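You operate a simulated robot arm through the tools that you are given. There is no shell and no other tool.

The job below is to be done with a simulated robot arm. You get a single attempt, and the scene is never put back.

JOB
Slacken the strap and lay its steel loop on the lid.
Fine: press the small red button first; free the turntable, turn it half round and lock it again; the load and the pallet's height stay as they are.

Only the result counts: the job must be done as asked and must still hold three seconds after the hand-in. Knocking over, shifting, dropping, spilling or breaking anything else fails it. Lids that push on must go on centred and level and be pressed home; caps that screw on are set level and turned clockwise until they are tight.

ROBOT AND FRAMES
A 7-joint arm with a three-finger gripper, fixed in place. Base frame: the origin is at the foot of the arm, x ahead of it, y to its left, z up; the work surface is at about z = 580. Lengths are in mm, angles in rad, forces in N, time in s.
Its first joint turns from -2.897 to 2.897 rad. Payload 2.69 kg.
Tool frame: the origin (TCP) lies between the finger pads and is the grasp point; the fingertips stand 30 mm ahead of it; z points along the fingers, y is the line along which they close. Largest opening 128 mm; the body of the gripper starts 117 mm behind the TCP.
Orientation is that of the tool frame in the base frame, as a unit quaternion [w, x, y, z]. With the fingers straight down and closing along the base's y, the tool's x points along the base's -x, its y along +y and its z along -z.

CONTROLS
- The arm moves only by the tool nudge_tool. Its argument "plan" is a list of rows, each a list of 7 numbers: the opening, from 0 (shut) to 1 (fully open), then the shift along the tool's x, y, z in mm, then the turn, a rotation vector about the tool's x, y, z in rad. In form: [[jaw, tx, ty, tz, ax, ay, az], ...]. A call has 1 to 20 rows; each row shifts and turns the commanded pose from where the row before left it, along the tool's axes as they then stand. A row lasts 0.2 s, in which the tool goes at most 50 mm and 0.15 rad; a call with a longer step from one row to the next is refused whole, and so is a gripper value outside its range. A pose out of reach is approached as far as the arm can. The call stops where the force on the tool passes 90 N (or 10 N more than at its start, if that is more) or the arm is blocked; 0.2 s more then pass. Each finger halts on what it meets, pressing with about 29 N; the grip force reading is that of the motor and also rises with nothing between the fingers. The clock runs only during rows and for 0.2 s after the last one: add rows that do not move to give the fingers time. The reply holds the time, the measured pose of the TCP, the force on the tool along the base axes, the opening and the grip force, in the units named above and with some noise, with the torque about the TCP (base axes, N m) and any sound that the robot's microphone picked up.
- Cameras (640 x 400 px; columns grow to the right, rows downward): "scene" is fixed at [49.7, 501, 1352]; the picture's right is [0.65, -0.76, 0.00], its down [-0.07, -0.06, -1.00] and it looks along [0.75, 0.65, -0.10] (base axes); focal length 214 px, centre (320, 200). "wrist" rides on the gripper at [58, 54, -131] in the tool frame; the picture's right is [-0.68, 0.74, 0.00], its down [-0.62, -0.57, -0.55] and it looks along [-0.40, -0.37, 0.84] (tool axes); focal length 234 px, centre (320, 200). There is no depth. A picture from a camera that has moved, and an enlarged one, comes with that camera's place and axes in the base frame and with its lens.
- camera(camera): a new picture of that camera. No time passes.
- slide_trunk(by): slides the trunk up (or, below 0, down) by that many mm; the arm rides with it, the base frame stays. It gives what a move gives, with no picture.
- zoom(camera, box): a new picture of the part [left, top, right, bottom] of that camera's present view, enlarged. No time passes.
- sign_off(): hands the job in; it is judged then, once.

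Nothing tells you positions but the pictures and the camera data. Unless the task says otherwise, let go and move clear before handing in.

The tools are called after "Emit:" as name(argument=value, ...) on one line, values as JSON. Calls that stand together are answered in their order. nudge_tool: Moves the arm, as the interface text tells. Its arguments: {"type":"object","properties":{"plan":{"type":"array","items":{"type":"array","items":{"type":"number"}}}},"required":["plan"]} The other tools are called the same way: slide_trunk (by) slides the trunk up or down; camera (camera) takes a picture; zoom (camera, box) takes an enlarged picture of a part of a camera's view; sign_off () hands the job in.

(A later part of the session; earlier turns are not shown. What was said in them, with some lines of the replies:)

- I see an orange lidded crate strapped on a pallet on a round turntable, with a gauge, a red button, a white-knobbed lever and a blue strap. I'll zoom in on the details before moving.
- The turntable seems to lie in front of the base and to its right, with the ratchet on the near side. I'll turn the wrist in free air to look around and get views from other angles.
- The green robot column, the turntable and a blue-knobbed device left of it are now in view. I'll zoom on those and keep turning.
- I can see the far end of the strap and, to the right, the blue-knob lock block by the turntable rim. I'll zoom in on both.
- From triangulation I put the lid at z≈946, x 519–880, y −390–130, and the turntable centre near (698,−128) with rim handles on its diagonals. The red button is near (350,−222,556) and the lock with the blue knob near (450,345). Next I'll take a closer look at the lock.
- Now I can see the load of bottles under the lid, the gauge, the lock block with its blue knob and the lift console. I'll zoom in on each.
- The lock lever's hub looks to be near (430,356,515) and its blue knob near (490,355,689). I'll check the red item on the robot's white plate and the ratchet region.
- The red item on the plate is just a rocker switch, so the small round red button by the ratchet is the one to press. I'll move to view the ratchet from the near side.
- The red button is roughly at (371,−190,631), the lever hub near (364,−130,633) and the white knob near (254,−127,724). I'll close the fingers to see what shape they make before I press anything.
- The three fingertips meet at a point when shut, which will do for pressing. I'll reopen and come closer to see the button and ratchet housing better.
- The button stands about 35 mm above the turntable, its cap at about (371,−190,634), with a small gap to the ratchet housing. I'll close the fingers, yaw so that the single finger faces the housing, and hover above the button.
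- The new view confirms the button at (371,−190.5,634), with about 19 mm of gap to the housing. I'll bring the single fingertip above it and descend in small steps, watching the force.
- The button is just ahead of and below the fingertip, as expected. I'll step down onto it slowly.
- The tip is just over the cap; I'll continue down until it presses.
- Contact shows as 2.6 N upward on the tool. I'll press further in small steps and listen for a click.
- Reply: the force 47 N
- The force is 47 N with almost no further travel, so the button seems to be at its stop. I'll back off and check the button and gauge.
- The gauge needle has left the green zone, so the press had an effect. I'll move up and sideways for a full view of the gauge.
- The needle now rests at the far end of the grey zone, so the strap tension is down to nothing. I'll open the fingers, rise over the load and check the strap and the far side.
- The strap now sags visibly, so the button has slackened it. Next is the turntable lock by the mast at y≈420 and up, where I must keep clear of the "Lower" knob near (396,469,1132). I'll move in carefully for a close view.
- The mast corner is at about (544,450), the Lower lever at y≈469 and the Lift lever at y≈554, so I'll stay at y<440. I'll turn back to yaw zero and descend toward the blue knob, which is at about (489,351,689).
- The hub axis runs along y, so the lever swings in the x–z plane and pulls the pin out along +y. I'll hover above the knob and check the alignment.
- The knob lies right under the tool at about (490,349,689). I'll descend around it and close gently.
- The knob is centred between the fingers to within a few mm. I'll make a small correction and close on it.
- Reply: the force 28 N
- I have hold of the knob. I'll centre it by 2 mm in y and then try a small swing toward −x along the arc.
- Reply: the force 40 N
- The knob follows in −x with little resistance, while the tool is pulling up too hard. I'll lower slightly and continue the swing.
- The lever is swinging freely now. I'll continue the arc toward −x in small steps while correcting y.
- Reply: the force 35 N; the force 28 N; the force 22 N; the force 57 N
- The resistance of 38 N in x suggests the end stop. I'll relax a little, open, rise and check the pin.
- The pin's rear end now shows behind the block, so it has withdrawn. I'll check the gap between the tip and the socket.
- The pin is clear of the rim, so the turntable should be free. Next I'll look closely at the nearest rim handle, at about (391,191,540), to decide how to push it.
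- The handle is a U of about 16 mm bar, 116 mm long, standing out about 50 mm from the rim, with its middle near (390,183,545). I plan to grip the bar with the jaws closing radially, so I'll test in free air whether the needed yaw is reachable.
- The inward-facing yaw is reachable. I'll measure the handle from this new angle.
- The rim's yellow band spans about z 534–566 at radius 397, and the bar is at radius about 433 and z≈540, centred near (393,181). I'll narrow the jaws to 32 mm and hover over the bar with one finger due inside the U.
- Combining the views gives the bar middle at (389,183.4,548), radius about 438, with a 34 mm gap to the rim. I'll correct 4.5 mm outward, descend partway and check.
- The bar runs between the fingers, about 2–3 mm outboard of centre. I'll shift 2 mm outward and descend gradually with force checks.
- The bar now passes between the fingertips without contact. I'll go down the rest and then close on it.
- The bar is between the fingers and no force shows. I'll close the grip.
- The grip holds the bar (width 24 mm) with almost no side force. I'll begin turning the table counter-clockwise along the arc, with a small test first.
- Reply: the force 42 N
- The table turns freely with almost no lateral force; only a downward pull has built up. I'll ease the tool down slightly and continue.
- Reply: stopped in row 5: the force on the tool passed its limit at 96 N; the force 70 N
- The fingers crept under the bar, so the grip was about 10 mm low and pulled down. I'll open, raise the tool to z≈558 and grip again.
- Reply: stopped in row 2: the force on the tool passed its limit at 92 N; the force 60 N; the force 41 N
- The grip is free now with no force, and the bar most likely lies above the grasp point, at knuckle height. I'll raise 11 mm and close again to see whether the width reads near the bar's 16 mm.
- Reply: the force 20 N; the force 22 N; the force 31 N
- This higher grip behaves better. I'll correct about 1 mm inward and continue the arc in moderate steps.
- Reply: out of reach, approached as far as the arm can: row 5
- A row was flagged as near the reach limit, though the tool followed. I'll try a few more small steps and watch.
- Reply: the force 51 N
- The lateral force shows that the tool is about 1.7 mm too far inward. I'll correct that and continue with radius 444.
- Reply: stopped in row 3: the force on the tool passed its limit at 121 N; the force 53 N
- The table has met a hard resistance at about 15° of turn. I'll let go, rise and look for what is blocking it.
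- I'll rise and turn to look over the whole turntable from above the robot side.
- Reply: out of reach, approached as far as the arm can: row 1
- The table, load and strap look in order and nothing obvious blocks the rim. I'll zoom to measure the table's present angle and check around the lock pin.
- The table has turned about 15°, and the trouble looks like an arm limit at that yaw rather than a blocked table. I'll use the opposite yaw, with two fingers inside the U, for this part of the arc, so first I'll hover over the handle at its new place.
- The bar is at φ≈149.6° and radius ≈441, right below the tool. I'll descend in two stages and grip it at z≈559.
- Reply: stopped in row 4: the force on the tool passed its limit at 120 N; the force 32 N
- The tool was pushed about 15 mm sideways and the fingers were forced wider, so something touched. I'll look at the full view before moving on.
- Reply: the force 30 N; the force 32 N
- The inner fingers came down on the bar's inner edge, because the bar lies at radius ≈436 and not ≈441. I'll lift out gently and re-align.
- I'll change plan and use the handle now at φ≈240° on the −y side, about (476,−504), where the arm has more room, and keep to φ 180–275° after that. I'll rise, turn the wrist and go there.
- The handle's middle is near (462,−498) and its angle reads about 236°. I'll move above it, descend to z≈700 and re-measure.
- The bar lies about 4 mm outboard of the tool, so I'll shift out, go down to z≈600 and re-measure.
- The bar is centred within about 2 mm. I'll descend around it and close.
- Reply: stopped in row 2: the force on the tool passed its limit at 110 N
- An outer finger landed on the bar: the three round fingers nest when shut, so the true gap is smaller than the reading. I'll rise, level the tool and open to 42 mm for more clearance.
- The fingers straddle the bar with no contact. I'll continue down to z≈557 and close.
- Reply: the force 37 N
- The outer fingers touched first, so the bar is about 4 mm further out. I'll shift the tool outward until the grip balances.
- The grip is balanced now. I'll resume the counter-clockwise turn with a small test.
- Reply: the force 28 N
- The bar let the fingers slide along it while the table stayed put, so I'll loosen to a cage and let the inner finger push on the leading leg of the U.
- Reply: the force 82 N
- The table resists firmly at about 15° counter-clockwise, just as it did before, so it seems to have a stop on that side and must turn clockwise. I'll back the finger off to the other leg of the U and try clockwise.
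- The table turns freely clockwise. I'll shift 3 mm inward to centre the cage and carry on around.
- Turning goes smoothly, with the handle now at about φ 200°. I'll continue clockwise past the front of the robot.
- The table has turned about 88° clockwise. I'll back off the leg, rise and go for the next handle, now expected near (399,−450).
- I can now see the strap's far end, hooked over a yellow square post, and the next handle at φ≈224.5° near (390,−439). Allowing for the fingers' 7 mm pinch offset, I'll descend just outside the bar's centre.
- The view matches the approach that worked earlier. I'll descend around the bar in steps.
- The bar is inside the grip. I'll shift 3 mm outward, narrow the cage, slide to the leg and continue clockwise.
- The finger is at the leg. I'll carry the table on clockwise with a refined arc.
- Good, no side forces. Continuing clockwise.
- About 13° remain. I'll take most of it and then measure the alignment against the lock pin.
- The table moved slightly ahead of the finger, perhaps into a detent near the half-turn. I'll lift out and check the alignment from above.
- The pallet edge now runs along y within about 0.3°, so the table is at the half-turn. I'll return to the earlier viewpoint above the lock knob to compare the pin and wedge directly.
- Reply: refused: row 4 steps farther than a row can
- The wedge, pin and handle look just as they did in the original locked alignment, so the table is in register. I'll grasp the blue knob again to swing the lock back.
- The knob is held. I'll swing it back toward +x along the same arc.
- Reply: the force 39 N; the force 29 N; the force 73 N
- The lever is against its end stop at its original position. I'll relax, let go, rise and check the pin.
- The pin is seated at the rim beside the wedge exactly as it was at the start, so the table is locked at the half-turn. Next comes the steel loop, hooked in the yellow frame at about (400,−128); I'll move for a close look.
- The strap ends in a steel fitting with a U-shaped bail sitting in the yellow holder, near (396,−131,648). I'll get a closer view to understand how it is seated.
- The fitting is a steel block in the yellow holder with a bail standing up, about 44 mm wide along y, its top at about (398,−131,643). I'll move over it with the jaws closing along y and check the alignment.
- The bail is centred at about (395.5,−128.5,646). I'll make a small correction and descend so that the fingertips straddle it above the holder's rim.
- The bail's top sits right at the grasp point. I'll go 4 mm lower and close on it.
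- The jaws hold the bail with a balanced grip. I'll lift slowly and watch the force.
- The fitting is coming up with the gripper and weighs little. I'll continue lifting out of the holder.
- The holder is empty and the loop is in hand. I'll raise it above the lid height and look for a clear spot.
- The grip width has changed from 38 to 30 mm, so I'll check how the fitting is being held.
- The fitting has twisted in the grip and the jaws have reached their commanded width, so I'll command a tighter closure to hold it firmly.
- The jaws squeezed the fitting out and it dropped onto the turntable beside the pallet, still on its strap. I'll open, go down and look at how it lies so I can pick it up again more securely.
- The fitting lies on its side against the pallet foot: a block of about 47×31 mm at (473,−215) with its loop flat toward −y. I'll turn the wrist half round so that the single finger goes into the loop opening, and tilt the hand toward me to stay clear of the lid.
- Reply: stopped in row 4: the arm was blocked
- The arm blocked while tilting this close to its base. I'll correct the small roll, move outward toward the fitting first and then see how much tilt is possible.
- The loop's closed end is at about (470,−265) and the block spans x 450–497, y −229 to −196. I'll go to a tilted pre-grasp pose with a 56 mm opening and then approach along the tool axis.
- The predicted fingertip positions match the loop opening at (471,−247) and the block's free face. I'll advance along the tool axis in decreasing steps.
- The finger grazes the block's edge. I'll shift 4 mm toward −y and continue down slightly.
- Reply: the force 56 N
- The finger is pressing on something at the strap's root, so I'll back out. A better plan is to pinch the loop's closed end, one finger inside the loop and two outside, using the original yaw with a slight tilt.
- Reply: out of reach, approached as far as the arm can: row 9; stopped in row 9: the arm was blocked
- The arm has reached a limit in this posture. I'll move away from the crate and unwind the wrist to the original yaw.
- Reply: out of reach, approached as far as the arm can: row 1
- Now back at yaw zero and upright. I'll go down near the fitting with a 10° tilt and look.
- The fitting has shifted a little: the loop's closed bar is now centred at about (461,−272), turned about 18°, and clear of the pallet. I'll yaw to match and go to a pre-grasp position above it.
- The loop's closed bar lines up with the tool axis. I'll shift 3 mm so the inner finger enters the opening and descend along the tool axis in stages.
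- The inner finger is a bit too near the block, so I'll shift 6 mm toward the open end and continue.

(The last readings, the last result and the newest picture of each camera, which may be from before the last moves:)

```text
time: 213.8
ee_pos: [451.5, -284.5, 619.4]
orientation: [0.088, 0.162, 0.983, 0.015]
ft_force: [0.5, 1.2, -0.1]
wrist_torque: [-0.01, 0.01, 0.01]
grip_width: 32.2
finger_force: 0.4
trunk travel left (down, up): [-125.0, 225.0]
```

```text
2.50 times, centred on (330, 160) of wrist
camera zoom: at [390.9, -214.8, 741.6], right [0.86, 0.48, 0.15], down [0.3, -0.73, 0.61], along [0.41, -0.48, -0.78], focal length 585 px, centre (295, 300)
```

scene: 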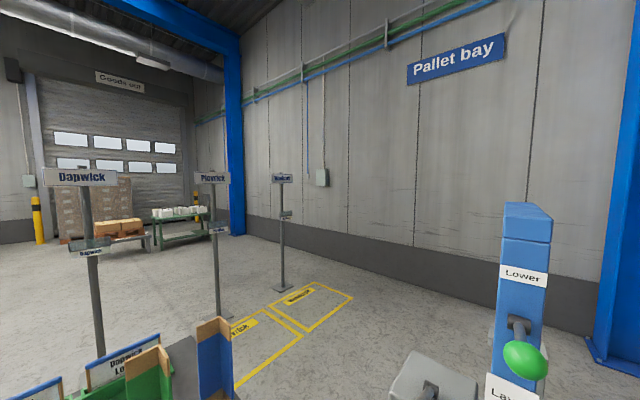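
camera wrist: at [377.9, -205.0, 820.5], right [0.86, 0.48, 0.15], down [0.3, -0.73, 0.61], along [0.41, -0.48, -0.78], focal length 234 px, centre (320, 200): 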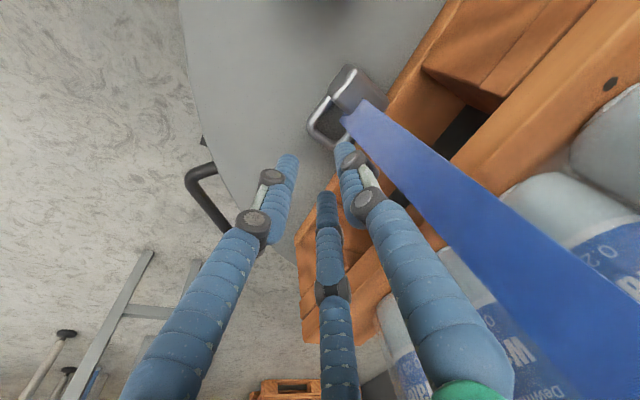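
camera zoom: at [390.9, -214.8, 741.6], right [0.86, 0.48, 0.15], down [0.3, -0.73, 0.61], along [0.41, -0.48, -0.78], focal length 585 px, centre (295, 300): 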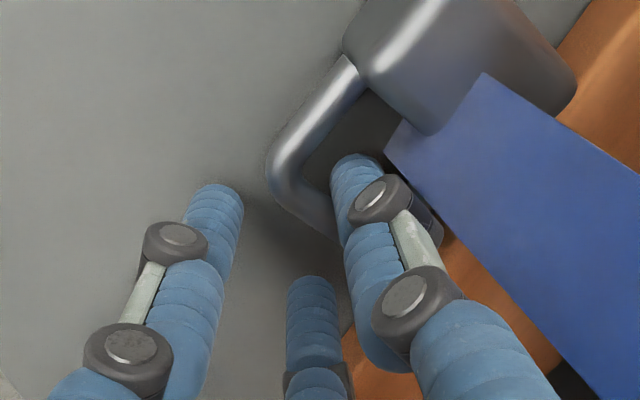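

Emit:
nudge_tool(plan=[[0.25, 0, 0, 6, 0, 0, 0], [0.25, 0, 0, 5, 0, 0, 0], [0.25, 0, 0, 4, 0, 0, 0], [0.25, 0, 0, 0, 0, 0, 0]])

Emit:
zoom(camera="wrist", box=[240, 80, 420, 240])

```text
time: 214.4
ee_pos: [453.9, -284.7, 614.6]
orientation: [0.089, 0.162, 0.983, 0.014]
ft_force: [-25.9, 15.5, 72.6]
wrist_torque: [0.13, 2.91, -0.56]
grip_width: 35.1
finger_force: 2.2
trunk travel left (down, up): [-125.0, 225.0]
stopped in row 3: the force on the tool passed its limit at 104 N (the readings are from after the stop); the commanded pose is now the measured one
```

```text
2.50 times, centred on (330, 160) of wrist
camera zoom: at [392.4, -214.6, 736.8], right [0.86, 0.48, 0.16], down [0.3, -0.73, 0.61], along [0.41, -0.48, -0.78], focal length 585 px, centre (295, 300)
```

zoom: 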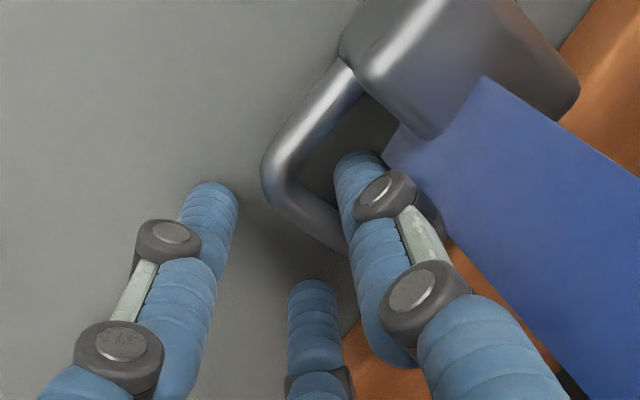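

A fingertip has touched the turntable, whose top is at z≈580 as stated, so this is the full depth and the loop bar sits between the fingers. I'll ease up 2 mm and close.

Emit:
nudge_tool(plan=[[0.25, 0, 0, -3, 0, 0, 0], [0.2, 0, 0, 0, 0, 0, 0], [0.1, 0, 0, 0, 0, 0, 0], [0.03, 0, 0, 0, 0, 0, 0], [0.03, 0, 0, 0, 0, 0, 0]])

Emit:
zoom(camera="wrist", box=[240, 80, 420, 240])

```text
time: 215.6
ee_pos: [453.9, -283.5, 613.1]
orientation: [0.088, 0.162, 0.983, 0.015]
ft_force: [-8.6, 2.7, -1.2]
wrist_torque: [0.03, 0.35, 0.76]
grip_width: 17.4
finger_force: 28.5
trunk travel left (down, up): [-125.0, 225.0]
```

```text
2.50 times, centred on (330, 160) of wrist
camera zoom: at [391.9, -214.7, 735.8], right [0.86, 0.48, 0.16], down [0.3, -0.73, 0.61], along [0.41, -0.48, -0.78], focal length 585 px, centre (295, 300)
```

zoom: 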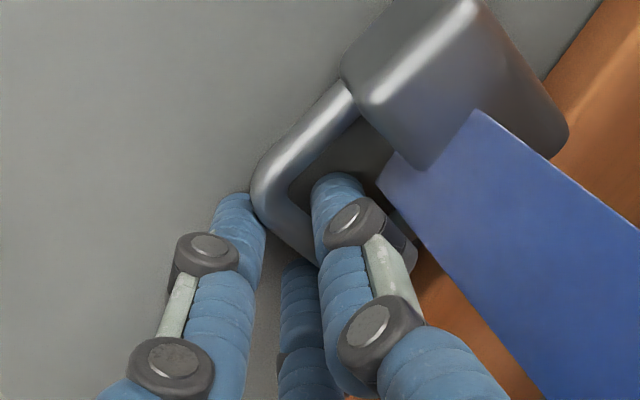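

The loop bar is pinched securely, with a reading of 17 mm and one finger through the loop. I'll lift slowly along the tool axis.

Emit:
nudge_tool(plan=[[0.03, 0, 0, -4, 0, 0, 0], [0.03, 0, 0, -6, 0, 0, 0], [0.03, 0, 0, -8, 0, 0, 0], [0.03, 0, 0, -10, 0, 0, 0], [0.03, 0, 0, -10, 0, 0, 0], [0.03, 0, 0, 0, 0, 0, 0]])

Emit:
zoom(camera="wrist", box=[240, 80, 420, 240])

```text
time: 217.0
ee_pos: [448.5, -284.9, 652.1]
orientation: [0.088, 0.162, 0.983, 0.015]
ft_force: [0.4, -0.2, -1.4]
wrist_torque: [-0.05, 0.05, -0.03]
grip_width: 16.6
finger_force: 28.8
trunk travel left (down, up): [-125.0, 225.0]
```

```text
2.50 times, centred on (330, 160) of wrist
camera zoom: at [386.4, -215.8, 774.3], right [0.86, 0.48, 0.16], down [0.3, -0.73, 0.61], along [0.41, -0.48, -0.78], focal length 585 px, centre (295, 300)
```

zoom: 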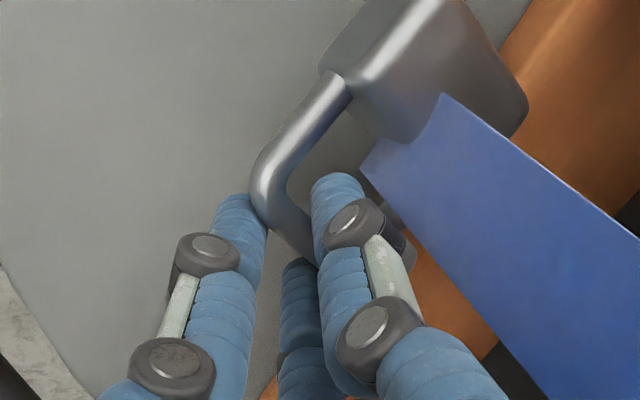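

The loop holds well in the grip. I'll raise it slowly, drifting away from the crate.

Emit:
nudge_tool(plan=[[0.03, 0, 0, -15, 0, 0, 0], [0.03, 0, 0, -20, 0, 0, 0], [0.03, 0, 0, -25, 0, 0, 0], [0.03, 0, 0, -25, 0, 0, 0], [0.03, 0, 0, -25, 0, 0, 0], [0.03, 0, 0, -25, 0, 0, 0], [0.03, 0, 0, -25, 0, 0, 0], [0.03, 0, 0, -25, 0, 0, 0], [0.03, 0, 0, -25, 0, 0, 0], [0.03, 0, 0, -25, 0, 0, 0], [0.03, 0, 0, -20, 0, 0, 0], [0.03, 0, 0, -15, 0, 0, 0], [0.03, 0, 0, 0, 0, 0, 0]])

Emit:
camera(camera="wrist")

```text
time: 219.8
ee_pos: [399.1, -285.0, 918.3]
orientation: [0.088, 0.162, 0.983, 0.015]
ft_force: [0.2, 0.5, -2.5]
wrist_torque: [-0.08, 0.0, 0.03]
grip_width: 16.8
finger_force: 28.9
trunk travel left (down, up): [-125.0, 225.0]
```

```text
taken
camera wrist: at [337.7, -216.0, 1040.1], right [0.86, 0.48, 0.16], down [0.3, -0.73, 0.61], along [0.41, -0.48, -0.78], focal length 234 px, centre (320, 200)
```

wrist: 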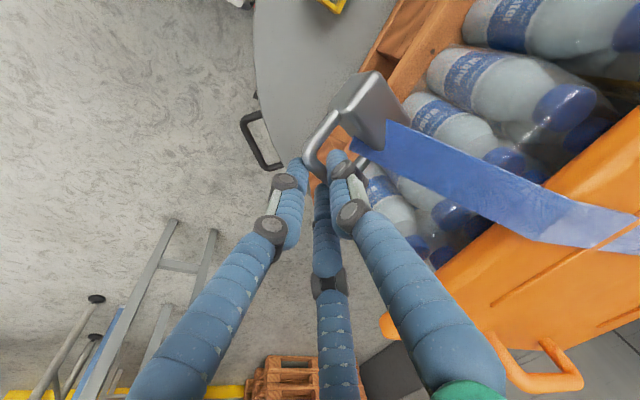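

The fitting is firmly held with the strap following. I'll raise it to clear the lid and carry it slowly to the lid's open middle, beside the strap.

Emit:
nudge_tool(plan=[[0.03, -2.5, 0.9, -15, 0, 0, 0], [0.03, -3.6, 1.24, -21, 0, 0, 0], [0.03, -3.6, 1.24, -21, 0, 0, 0], [0.03, -3.6, 1.24, -21, 0, 0, 0], [0.03, -3.6, 1.24, -21, 0, 0, 0], [0.03, -3.6, 1.24, -21, 0, 0, 0], [0.03, -3.6, 1.24, -21, 0, 0, 0], [0.03, -2.5, 0.9, -15, 0, 0, 0], [0.03, 0, 0, 0, 0, 0, 0]])

Emit:
camera(camera="wrist")

```text
time: 221.8
ee_pos: [398.2, -284.8, 1075.1]
orientation: [0.089, 0.162, 0.983, 0.016]
ft_force: [0.1, -0.6, -1.0]
wrist_torque: [-0.07, 0.01, 0.04]
grip_width: 16.8
finger_force: 28.8
trunk travel left (down, up): [-125.0, 225.0]
```

```text
taken
camera wrist: at [337.3, -216.0, 1198.5], right [0.86, 0.48, 0.16], down [0.3, -0.73, 0.61], along [0.41, -0.48, -0.78], focal length 234 px, centre (320, 200)
```

wrist: 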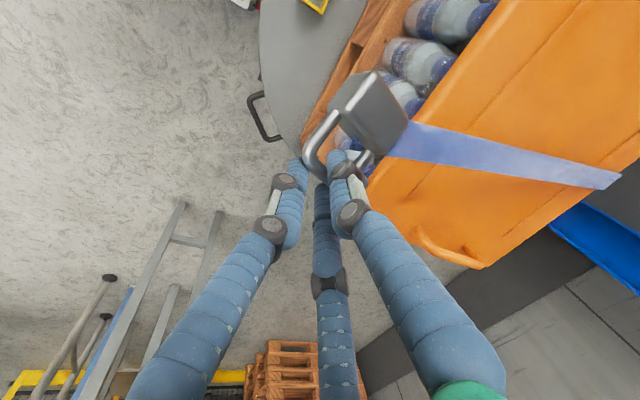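

Emit:
nudge_tool(plan=[[0.03, -10, 5.4, 2, 0, 0, 0], [0.03, -17.4, 9.4, 3.5, 0, 0, 0], [0.03, -17.4, 9.4, 3.5, 0, 0, 0], [0.03, -17.4, 9.4, 3.5, 0, 0, 0], [0.03, -17.4, 9.4, 3.5, 0, 0, 0], [0.03, -17.4, 9.4, 3.5, 0, 0, 0], [0.03, -17.4, 9.4, 3.5, 0, 0, 0], [0.03, -17.4, 9.4, 3.5, 0, 0, 0], [0.03, -17.4, 9.4, 3.5, 0, 0, 0], [0.03, -17.4, 9.4, 3.5, 0, 0, 0], [0.03, -17.4, 9.4, 3.5, 0, 0, 0], [0.03, -17.4, 9.4, 3.5, 0, 0, 0], [0.03, -8, 4.3, 1.6, 0, 0, 0], [0.03, 0, 0, 0, 0, 0, 0]])

Emit:
camera(camera="wrist")

```text
time: 224.8
ee_pos: [638.9, -246.6, 1076.3]
orientation: [0.089, 0.161, 0.983, 0.015]
ft_force: [-0.4, -0.4, -2.1]
wrist_torque: [-0.06, -0.02, -0.01]
grip_width: 16.6
finger_force: 28.6
trunk travel left (down, up): [-125.0, 225.0]
```

```text
taken
camera wrist: at [577.1, -176.9, 1198.7], right [0.86, 0.48, 0.16], down [0.3, -0.73, 0.61], along [0.41, -0.48, -0.78], focal length 234 px, centre (320, 200)
```

wrist: 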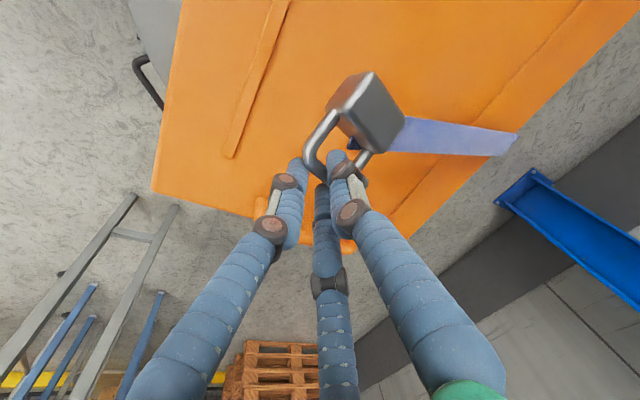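

The loop is over the flat middle of the lid, between the ribs. I'll lower it straight down, slowly, until I feel contact.

Emit:
nudge_tool(plan=[[0.03, 2.5, -0.9, 14.8, 0, 0, 0], [0.03, 3.4, -1.2, 19.7, 0, 0, 0], [0.03, 3.4, -1.2, 19.7, 0, 0, 0], [0.03, 2.5, -0.9, 14.8, 0, 0, 0], [0.03, 0, 0, 0, 0, 0, 0]])

Emit:
camera(camera="wrist")

```text
time: 226.0
ee_pos: [636.2, -245.0, 1006.6]
orientation: [0.087, 0.162, 0.983, 0.015]
ft_force: [0.0, 0.2, -1.0]
wrist_torque: [-0.03, -0.03, 0.0]
grip_width: 16.8
finger_force: 28.9
trunk travel left (down, up): [-125.0, 225.0]
```

```text
taken
camera wrist: at [576.2, -176.5, 1128.7], right [0.86, 0.48, 0.16], down [0.3, -0.73, 0.61], along [0.41, -0.48, -0.78], focal length 234 px, centre (320, 200)
```

wrist: 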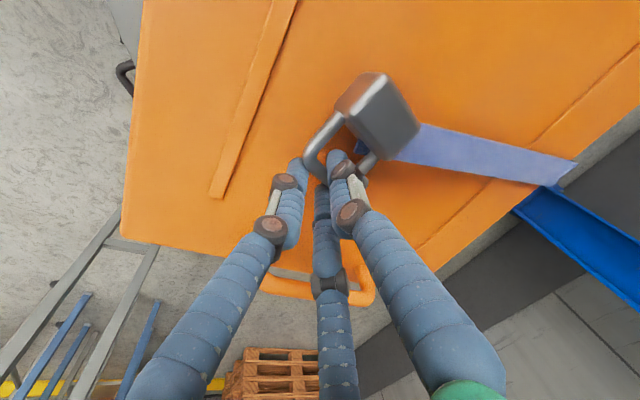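

Emit:
nudge_tool(plan=[[0.03, 1.35, -0.46, 7.9, 0, 0, 0], [0.03, 1.0, -0.35, 5.9, 0, 0, 0], [0.03, 0, 0, 0, 0, 0, 0]])

Emit:
nudge_tool(plan=[[0.03, 0.67, -0.23, 3.9, 0, 0, 0], [0.03, 0.67, -0.23, 3.9, 0, 0, 0], [0.03, 0, 0, 0, 0, 0, 0]])

```text
time: 226.8
ee_pos: [637.6, -246.2, 992.6]
orientation: [0.088, 0.162, 0.983, 0.015]
ft_force: [-1.5, 0.3, 6.9]
wrist_torque: [0.0, 0.1, -0.05]
grip_width: 16.5
finger_force: 28.6
trunk travel left (down, up): [-125.0, 225.0]
```

```text
time: 227.8
ee_pos: [641.6, -248.6, 992.8]
orientation: [0.096, 0.162, 0.982, 0.013]
ft_force: [4.4, -2.5, 25.9]
wrist_torque: [-0.26, 0.33, -0.05]
grip_width: 16.6
finger_force: 28.9
trunk travel left (down, up): [-125.0, 225.0]
stopped in row 3: the force on the tool passed its limit at 92 N (the readings are from after the stop); the commanded pose is now the measured one
```

Contact with the lid at TCP z≈993. I'll relieve the pressure by 2 mm and look before letting go.

Emit:
nudge_tool(plan=[[0.03, -0.35, 0.12, -2.0, 0, 0, 0], [0.03, 0, 0, 0, 0, 0, 0]])

Emit:
camera(camera="wrist")

Emit:
zoom(camera="wrist", box=[260, 40, 460, 220])

```text
time: 228.4
ee_pos: [641.5, -247.1, 992.9]
orientation: [0.094, 0.161, 0.982, 0.014]
ft_force: [10.0, -4.9, 26.7]
wrist_torque: [-0.16, 0.21, 0.07]
grip_width: 16.5
finger_force: 28.9
trunk travel left (down, up): [-125.0, 225.0]
```

```text
taken
camera wrist: at [578.4, -177.6, 1114.0], right [0.86, 0.48, 0.16], down [0.29, -0.73, 0.62], along [0.42, -0.48, -0.77], focal length 234 px, centre (320, 200)
```

wrist: 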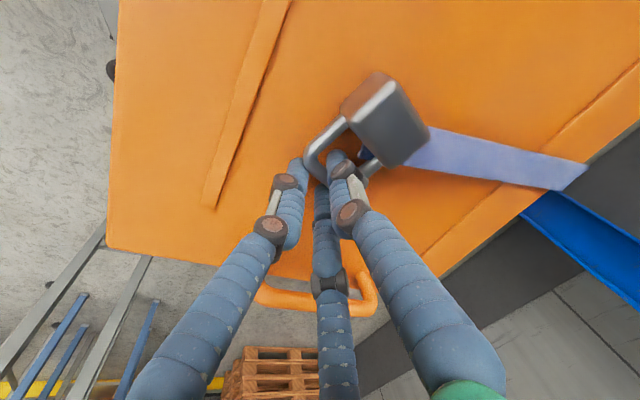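

```text
2.22 times, centred on (360, 130) of wrist
camera zoom: at [578.4, -177.6, 1114.0], right [0.86, 0.48, 0.16], down [0.29, -0.73, 0.62], along [0.42, -0.48, -0.77], focal length 520 px, centre (231, 356)
```

zoom: 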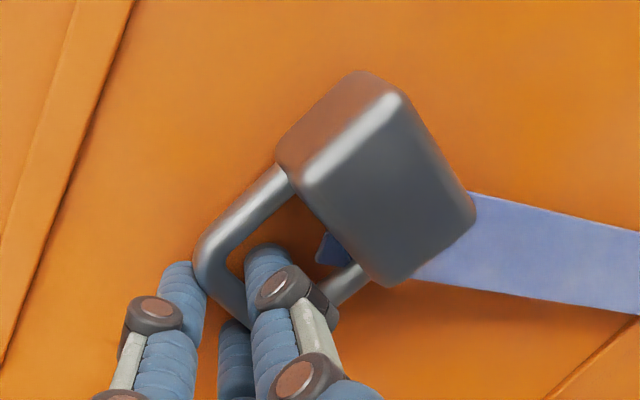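

Emit:
nudge_tool(plan=[[0.03, -0.35, 0.12, -2.0, 0, 0, 0], [0.03, 0, 0, 0, 0, 0, 0]])

```text
time: 229.0
ee_pos: [639.2, -246.9, 992.4]
orientation: [0.091, 0.162, 0.983, 0.014]
ft_force: [6.5, -2.5, 17.1]
wrist_torque: [-0.09, 0.17, -0.06]
grip_width: 16.3
finger_force: 29.0
trunk travel left (down, up): [-125.0, 225.0]
```

Emit:
nudge_tool(plan=[[0.03, -0.35, 0.12, -2.0, 0, 0, 0], [0.03, 0, 0, 0, 0, 0, 0]])

Emit:
zoom(camera="wrist", box=[260, 40, 460, 220])

```text
time: 229.6
ee_pos: [639.3, -247.8, 992.6]
orientation: [0.09, 0.162, 0.983, 0.015]
ft_force: [-0.2, 0.8, 0.0]
wrist_torque: [0.02, 0.07, 0.03]
grip_width: 16.4
finger_force: 29.5
trunk travel left (down, up): [-125.0, 225.0]
```

```text
2.22 times, centred on (360, 130) of wrist
camera zoom: at [577.2, -177.1, 1114.8], right [0.86, 0.48, 0.16], down [0.3, -0.73, 0.61], along [0.41, -0.48, -0.77], focal length 520 px, centre (231, 356)
```

zoom: 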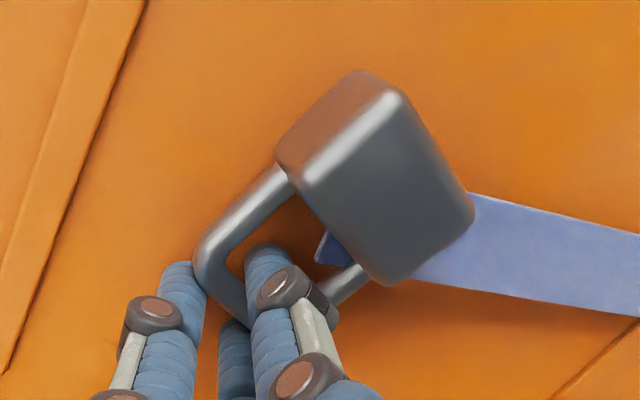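

The force is zero with the fitting resting on the lid. I'll open just enough to free the bar and then withdraw along the finger axis.

Emit:
nudge_tool(plan=[[0.1, 0, 0, 0, 0, 0, 0], [0.16, 0, 0, 0, 0, 0, 0], [0.21, 0, 0, 0, 0, 0, 0], [0.21, 0, 0, 0, 0, 0, 0]])

Emit:
zoom(camera="wrist", box=[260, 40, 460, 220])

```text
time: 230.6
ee_pos: [640.4, -248.5, 995.2]
orientation: [0.092, 0.162, 0.982, 0.014]
ft_force: [0.1, -1.0, 0.1]
wrist_torque: [0.02, 0.03, -0.05]
grip_width: 27.0
finger_force: 0.0
trunk travel left (down, up): [-125.0, 225.0]
```

```text
2.22 times, centred on (360, 130) of wrist
camera zoom: at [578.3, -177.6, 1116.4], right [0.86, 0.48, 0.16], down [0.29, -0.73, 0.61], along [0.41, -0.48, -0.77], focal length 520 px, centre (231, 356)
```

zoom: 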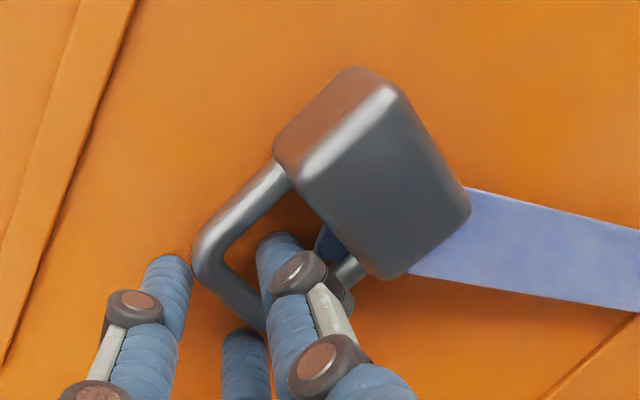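

The bar is free. I'll withdraw slowly along the tool axis.

Emit:
nudge_tool(plan=[[0.21, 0, 0, -5, 0, 0, 0], [0.21, 0, 0, -8, 0, 0, 0], [0.21, 0, 0, -10, 0, 0, 0], [0.21, 0, 0, 0, 0, 0, 0]])

Emit:
zoom(camera="wrist", box=[260, 40, 460, 220])

```text
time: 231.6
ee_pos: [635.7, -246.8, 1016.6]
orientation: [0.092, 0.161, 0.982, 0.015]
ft_force: [0.0, 0.0, 0.8]
wrist_torque: [0.0, -0.03, 0.04]
grip_width: 26.8
finger_force: 0.1
trunk travel left (down, up): [-125.0, 225.0]
```

```text
2.22 times, centred on (360, 130) of wrist
camera zoom: at [573.5, -177.4, 1139.2], right [0.86, 0.48, 0.16], down [0.29, -0.73, 0.61], along [0.41, -0.48, -0.77], focal length 520 px, centre (231, 356)
```

zoom: 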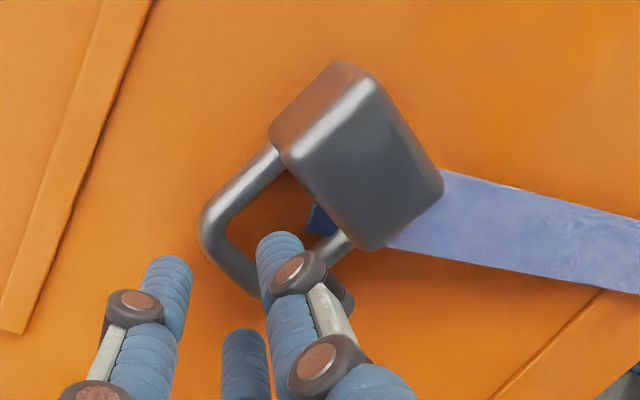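

The fitting stays on the lid. I'll continue withdrawing and then view the result.

Emit:
nudge_tool(plan=[[0.21, 0, 0, -15, 0, 0, 0], [0.21, 0, 0, -25, 0, 0, 0], [0.21, 0, 0, -40, 0, 0, 0], [0.21, 0, 0, -45, 0, 0, 0], [0.21, 0, 0, -45, 0, 0, 0], [0.21, 0, 0, 0, 0, 0, 0]])

Emit:
camera(camera="wrist")

Emit:
zoom(camera="wrist", box=[240, 20, 480, 200])

```text
time: 233.0
ee_pos: [602.6, -248.2, 1186.1]
orientation: [0.092, 0.162, 0.982, 0.014]
ft_force: [-0.2, 1.3, 0.9]
wrist_torque: [-0.01, -0.03, -0.03]
grip_width: 26.7
finger_force: 0.0
trunk travel left (down, up): [-125.0, 225.0]
```

```text
taken
camera wrist: at [541.0, -177.5, 1307.3], right [0.86, 0.48, 0.16], down [0.29, -0.73, 0.61], along [0.41, -0.48, -0.77], focal length 234 px, centre (320, 200)
```

wrist: 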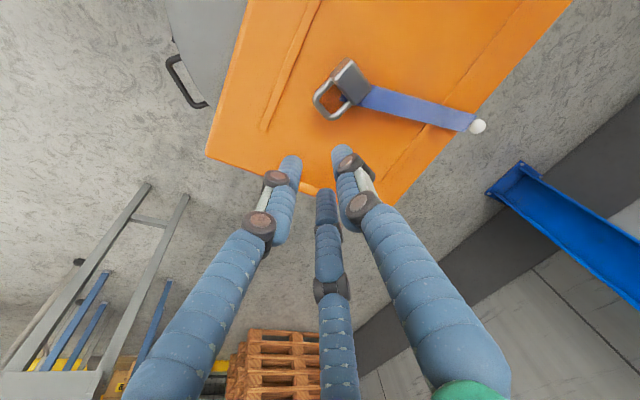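

```text
2.22 times, centred on (360, 110) of wrist
camera zoom: at [541.0, -177.5, 1307.3], right [0.86, 0.48, 0.16], down [0.29, -0.73, 0.61], along [0.41, -0.48, -0.77], focal length 520 px, centre (231, 400)
```

zoom: 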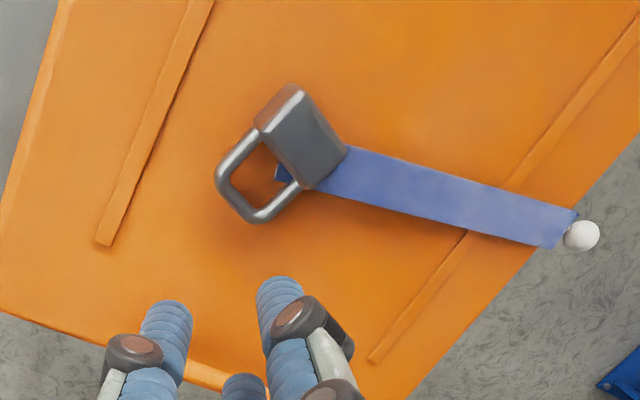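

The steel loop lies flat on the lid with its strap. I'll straighten the tool, move clear to the starting area and do a final check of everything.

Emit:
nudge_tool(plan=[[0.3, 0, 0, -20, 0, 0, -0.106], [0.3, 0, 0, -20, 0, 0, -0.106], [0.3, 0, 0, -20, 0, 0, -0.105], [0.3, 0, 0, 0, 0, 0.09, 0], [0.3, 0, 0, 0, 0, 0.09, 0], [0.3, 0, 40, -5, 0, 0, 0], [0.3, 0, 40, -5, 0, 0, 0], [0.3, 0, 40, -5, 0, 0, 0], [0.3, 0, 40, -5, 0, 0, 0], [0.3, 0, 40, -5, 0, 0, 0], [0.3, 0, 40, -5, 0, 0, 0], [0.3, 0, 40, -5, 0, 0, 0], [0.3, 0, 40, -5, 0, 0, 0], [0.3, 0, 40, -5, 0, 0, 0]])

Emit:
camera(camera="wrist")

Emit:
camera(camera="scene")

```text
time: 236.0
ee_pos: [595.7, 113.0, 1288.6]
orientation: [0.002, 0.004, 1.0, 0.0]
ft_force: [-0.5, 0.4, -0.5]
wrist_torque: [0.0, 0.01, 0.0]
grip_width: 38.5
finger_force: 0.0
trunk travel left (down, up): [-125.0, 225.0]
```

```text
taken
camera wrist: at [537.8, 168.0, 1419.5], right [0.68, 0.73, 0.0], down [0.61, -0.57, 0.55], along [0.4, -0.37, -0.83], focal length 234 px, centre (320, 200)
```

wrist: 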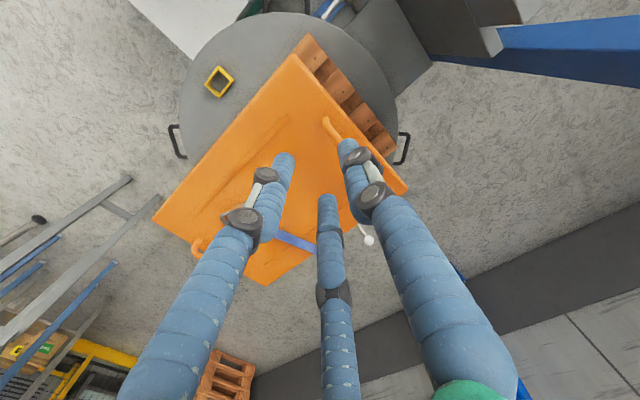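

```text
taken
```

scene: 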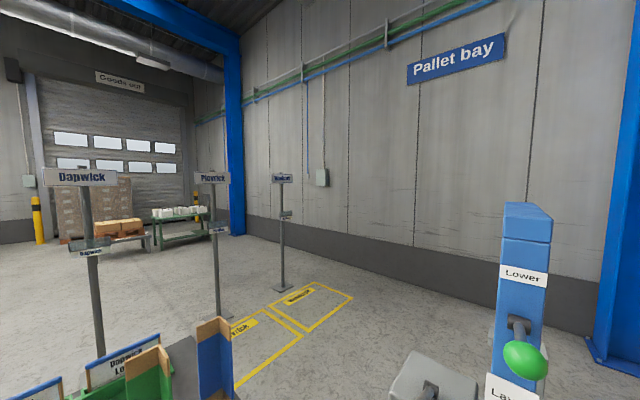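

Everything looks in order. I'll open the jaws to their starting state so they no longer block the view of the loop.

Emit:
nudge_tool(plan=[[1, 0, 0, 0, 0, 0, 0], [1, 0, 0, 0, 0, 0, 0], [1, 0, 0, 0, 0, 0, 0], [1, 0, 0, 0, 0, 0, 0]])

Emit:
camera(camera="wrist")

Emit:
zoom(camera="wrist", box=[150, 20, 410, 290])

```text
time: 237.0
ee_pos: [596.4, 113.3, 1288.5]
orientation: [0.002, 0.005, 1.0, -0.001]
ft_force: [0.8, -0.3, 0.8]
wrist_torque: [0.02, 0.02, 0.0]
grip_width: 128.3
finger_force: 0.1
trunk travel left (down, up): [-125.0, 225.0]
```

```text
taken
camera wrist: at [538.0, 167.5, 1419.5], right [0.68, 0.73, 0.0], down [0.61, -0.57, 0.55], along [0.41, -0.37, -0.83], focal length 234 px, centre (320, 200)
```

wrist: 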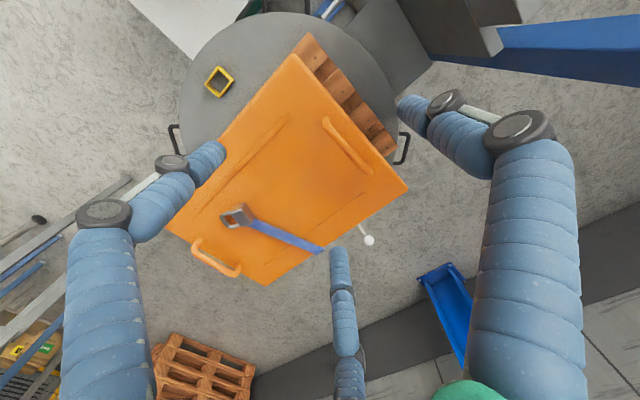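

```text
1.48 times, centred on (280, 155) of wrist
camera zoom: at [538.0, 167.5, 1419.5], right [0.68, 0.73, 0.0], down [0.61, -0.57, 0.55], along [0.41, -0.37, -0.83], focal length 347 px, centre (379, 267)
```

zoom: 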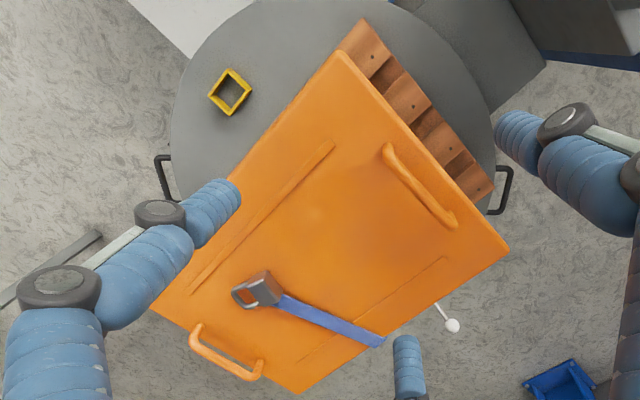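

The table is locked at the half-turn, the strap is slack with its steel loop resting on the lid, and the load and lift levers look unchanged. The tool is clear, so I'm handing in.

Emit:
sign_off()

```text
The job is handed in.
```

The job is handed in. The strap is slack, its steel loop lies flat on the lid, and the turntable is locked again after half a turn.

- **Red button and strap:** I pressed the small red button first. The gauge needle dropped out of the green to the slack end and the strap visibly sagged. I did not need the white-knob lever.
- **Turntable:** I pulled the lock pin and turned the table half round clockwise. Counter-clockwise it met a firm stop at about 15°. The pin is back in at the rim, sitting exactly as it did at the start.
- **Loop:** On the first lift I squeezed the fitting out of the grip. It fell onto the turntable, still on its strap, and I picked it up again and laid it on the lid. I saw no damage from the fall.
- **Pallet and load:** The lid, the bottles and the lift levers look the same as at the start. I did not touch the lift controls.

I could not recheck the gauge at the end, because it is now on the far side behind the load.
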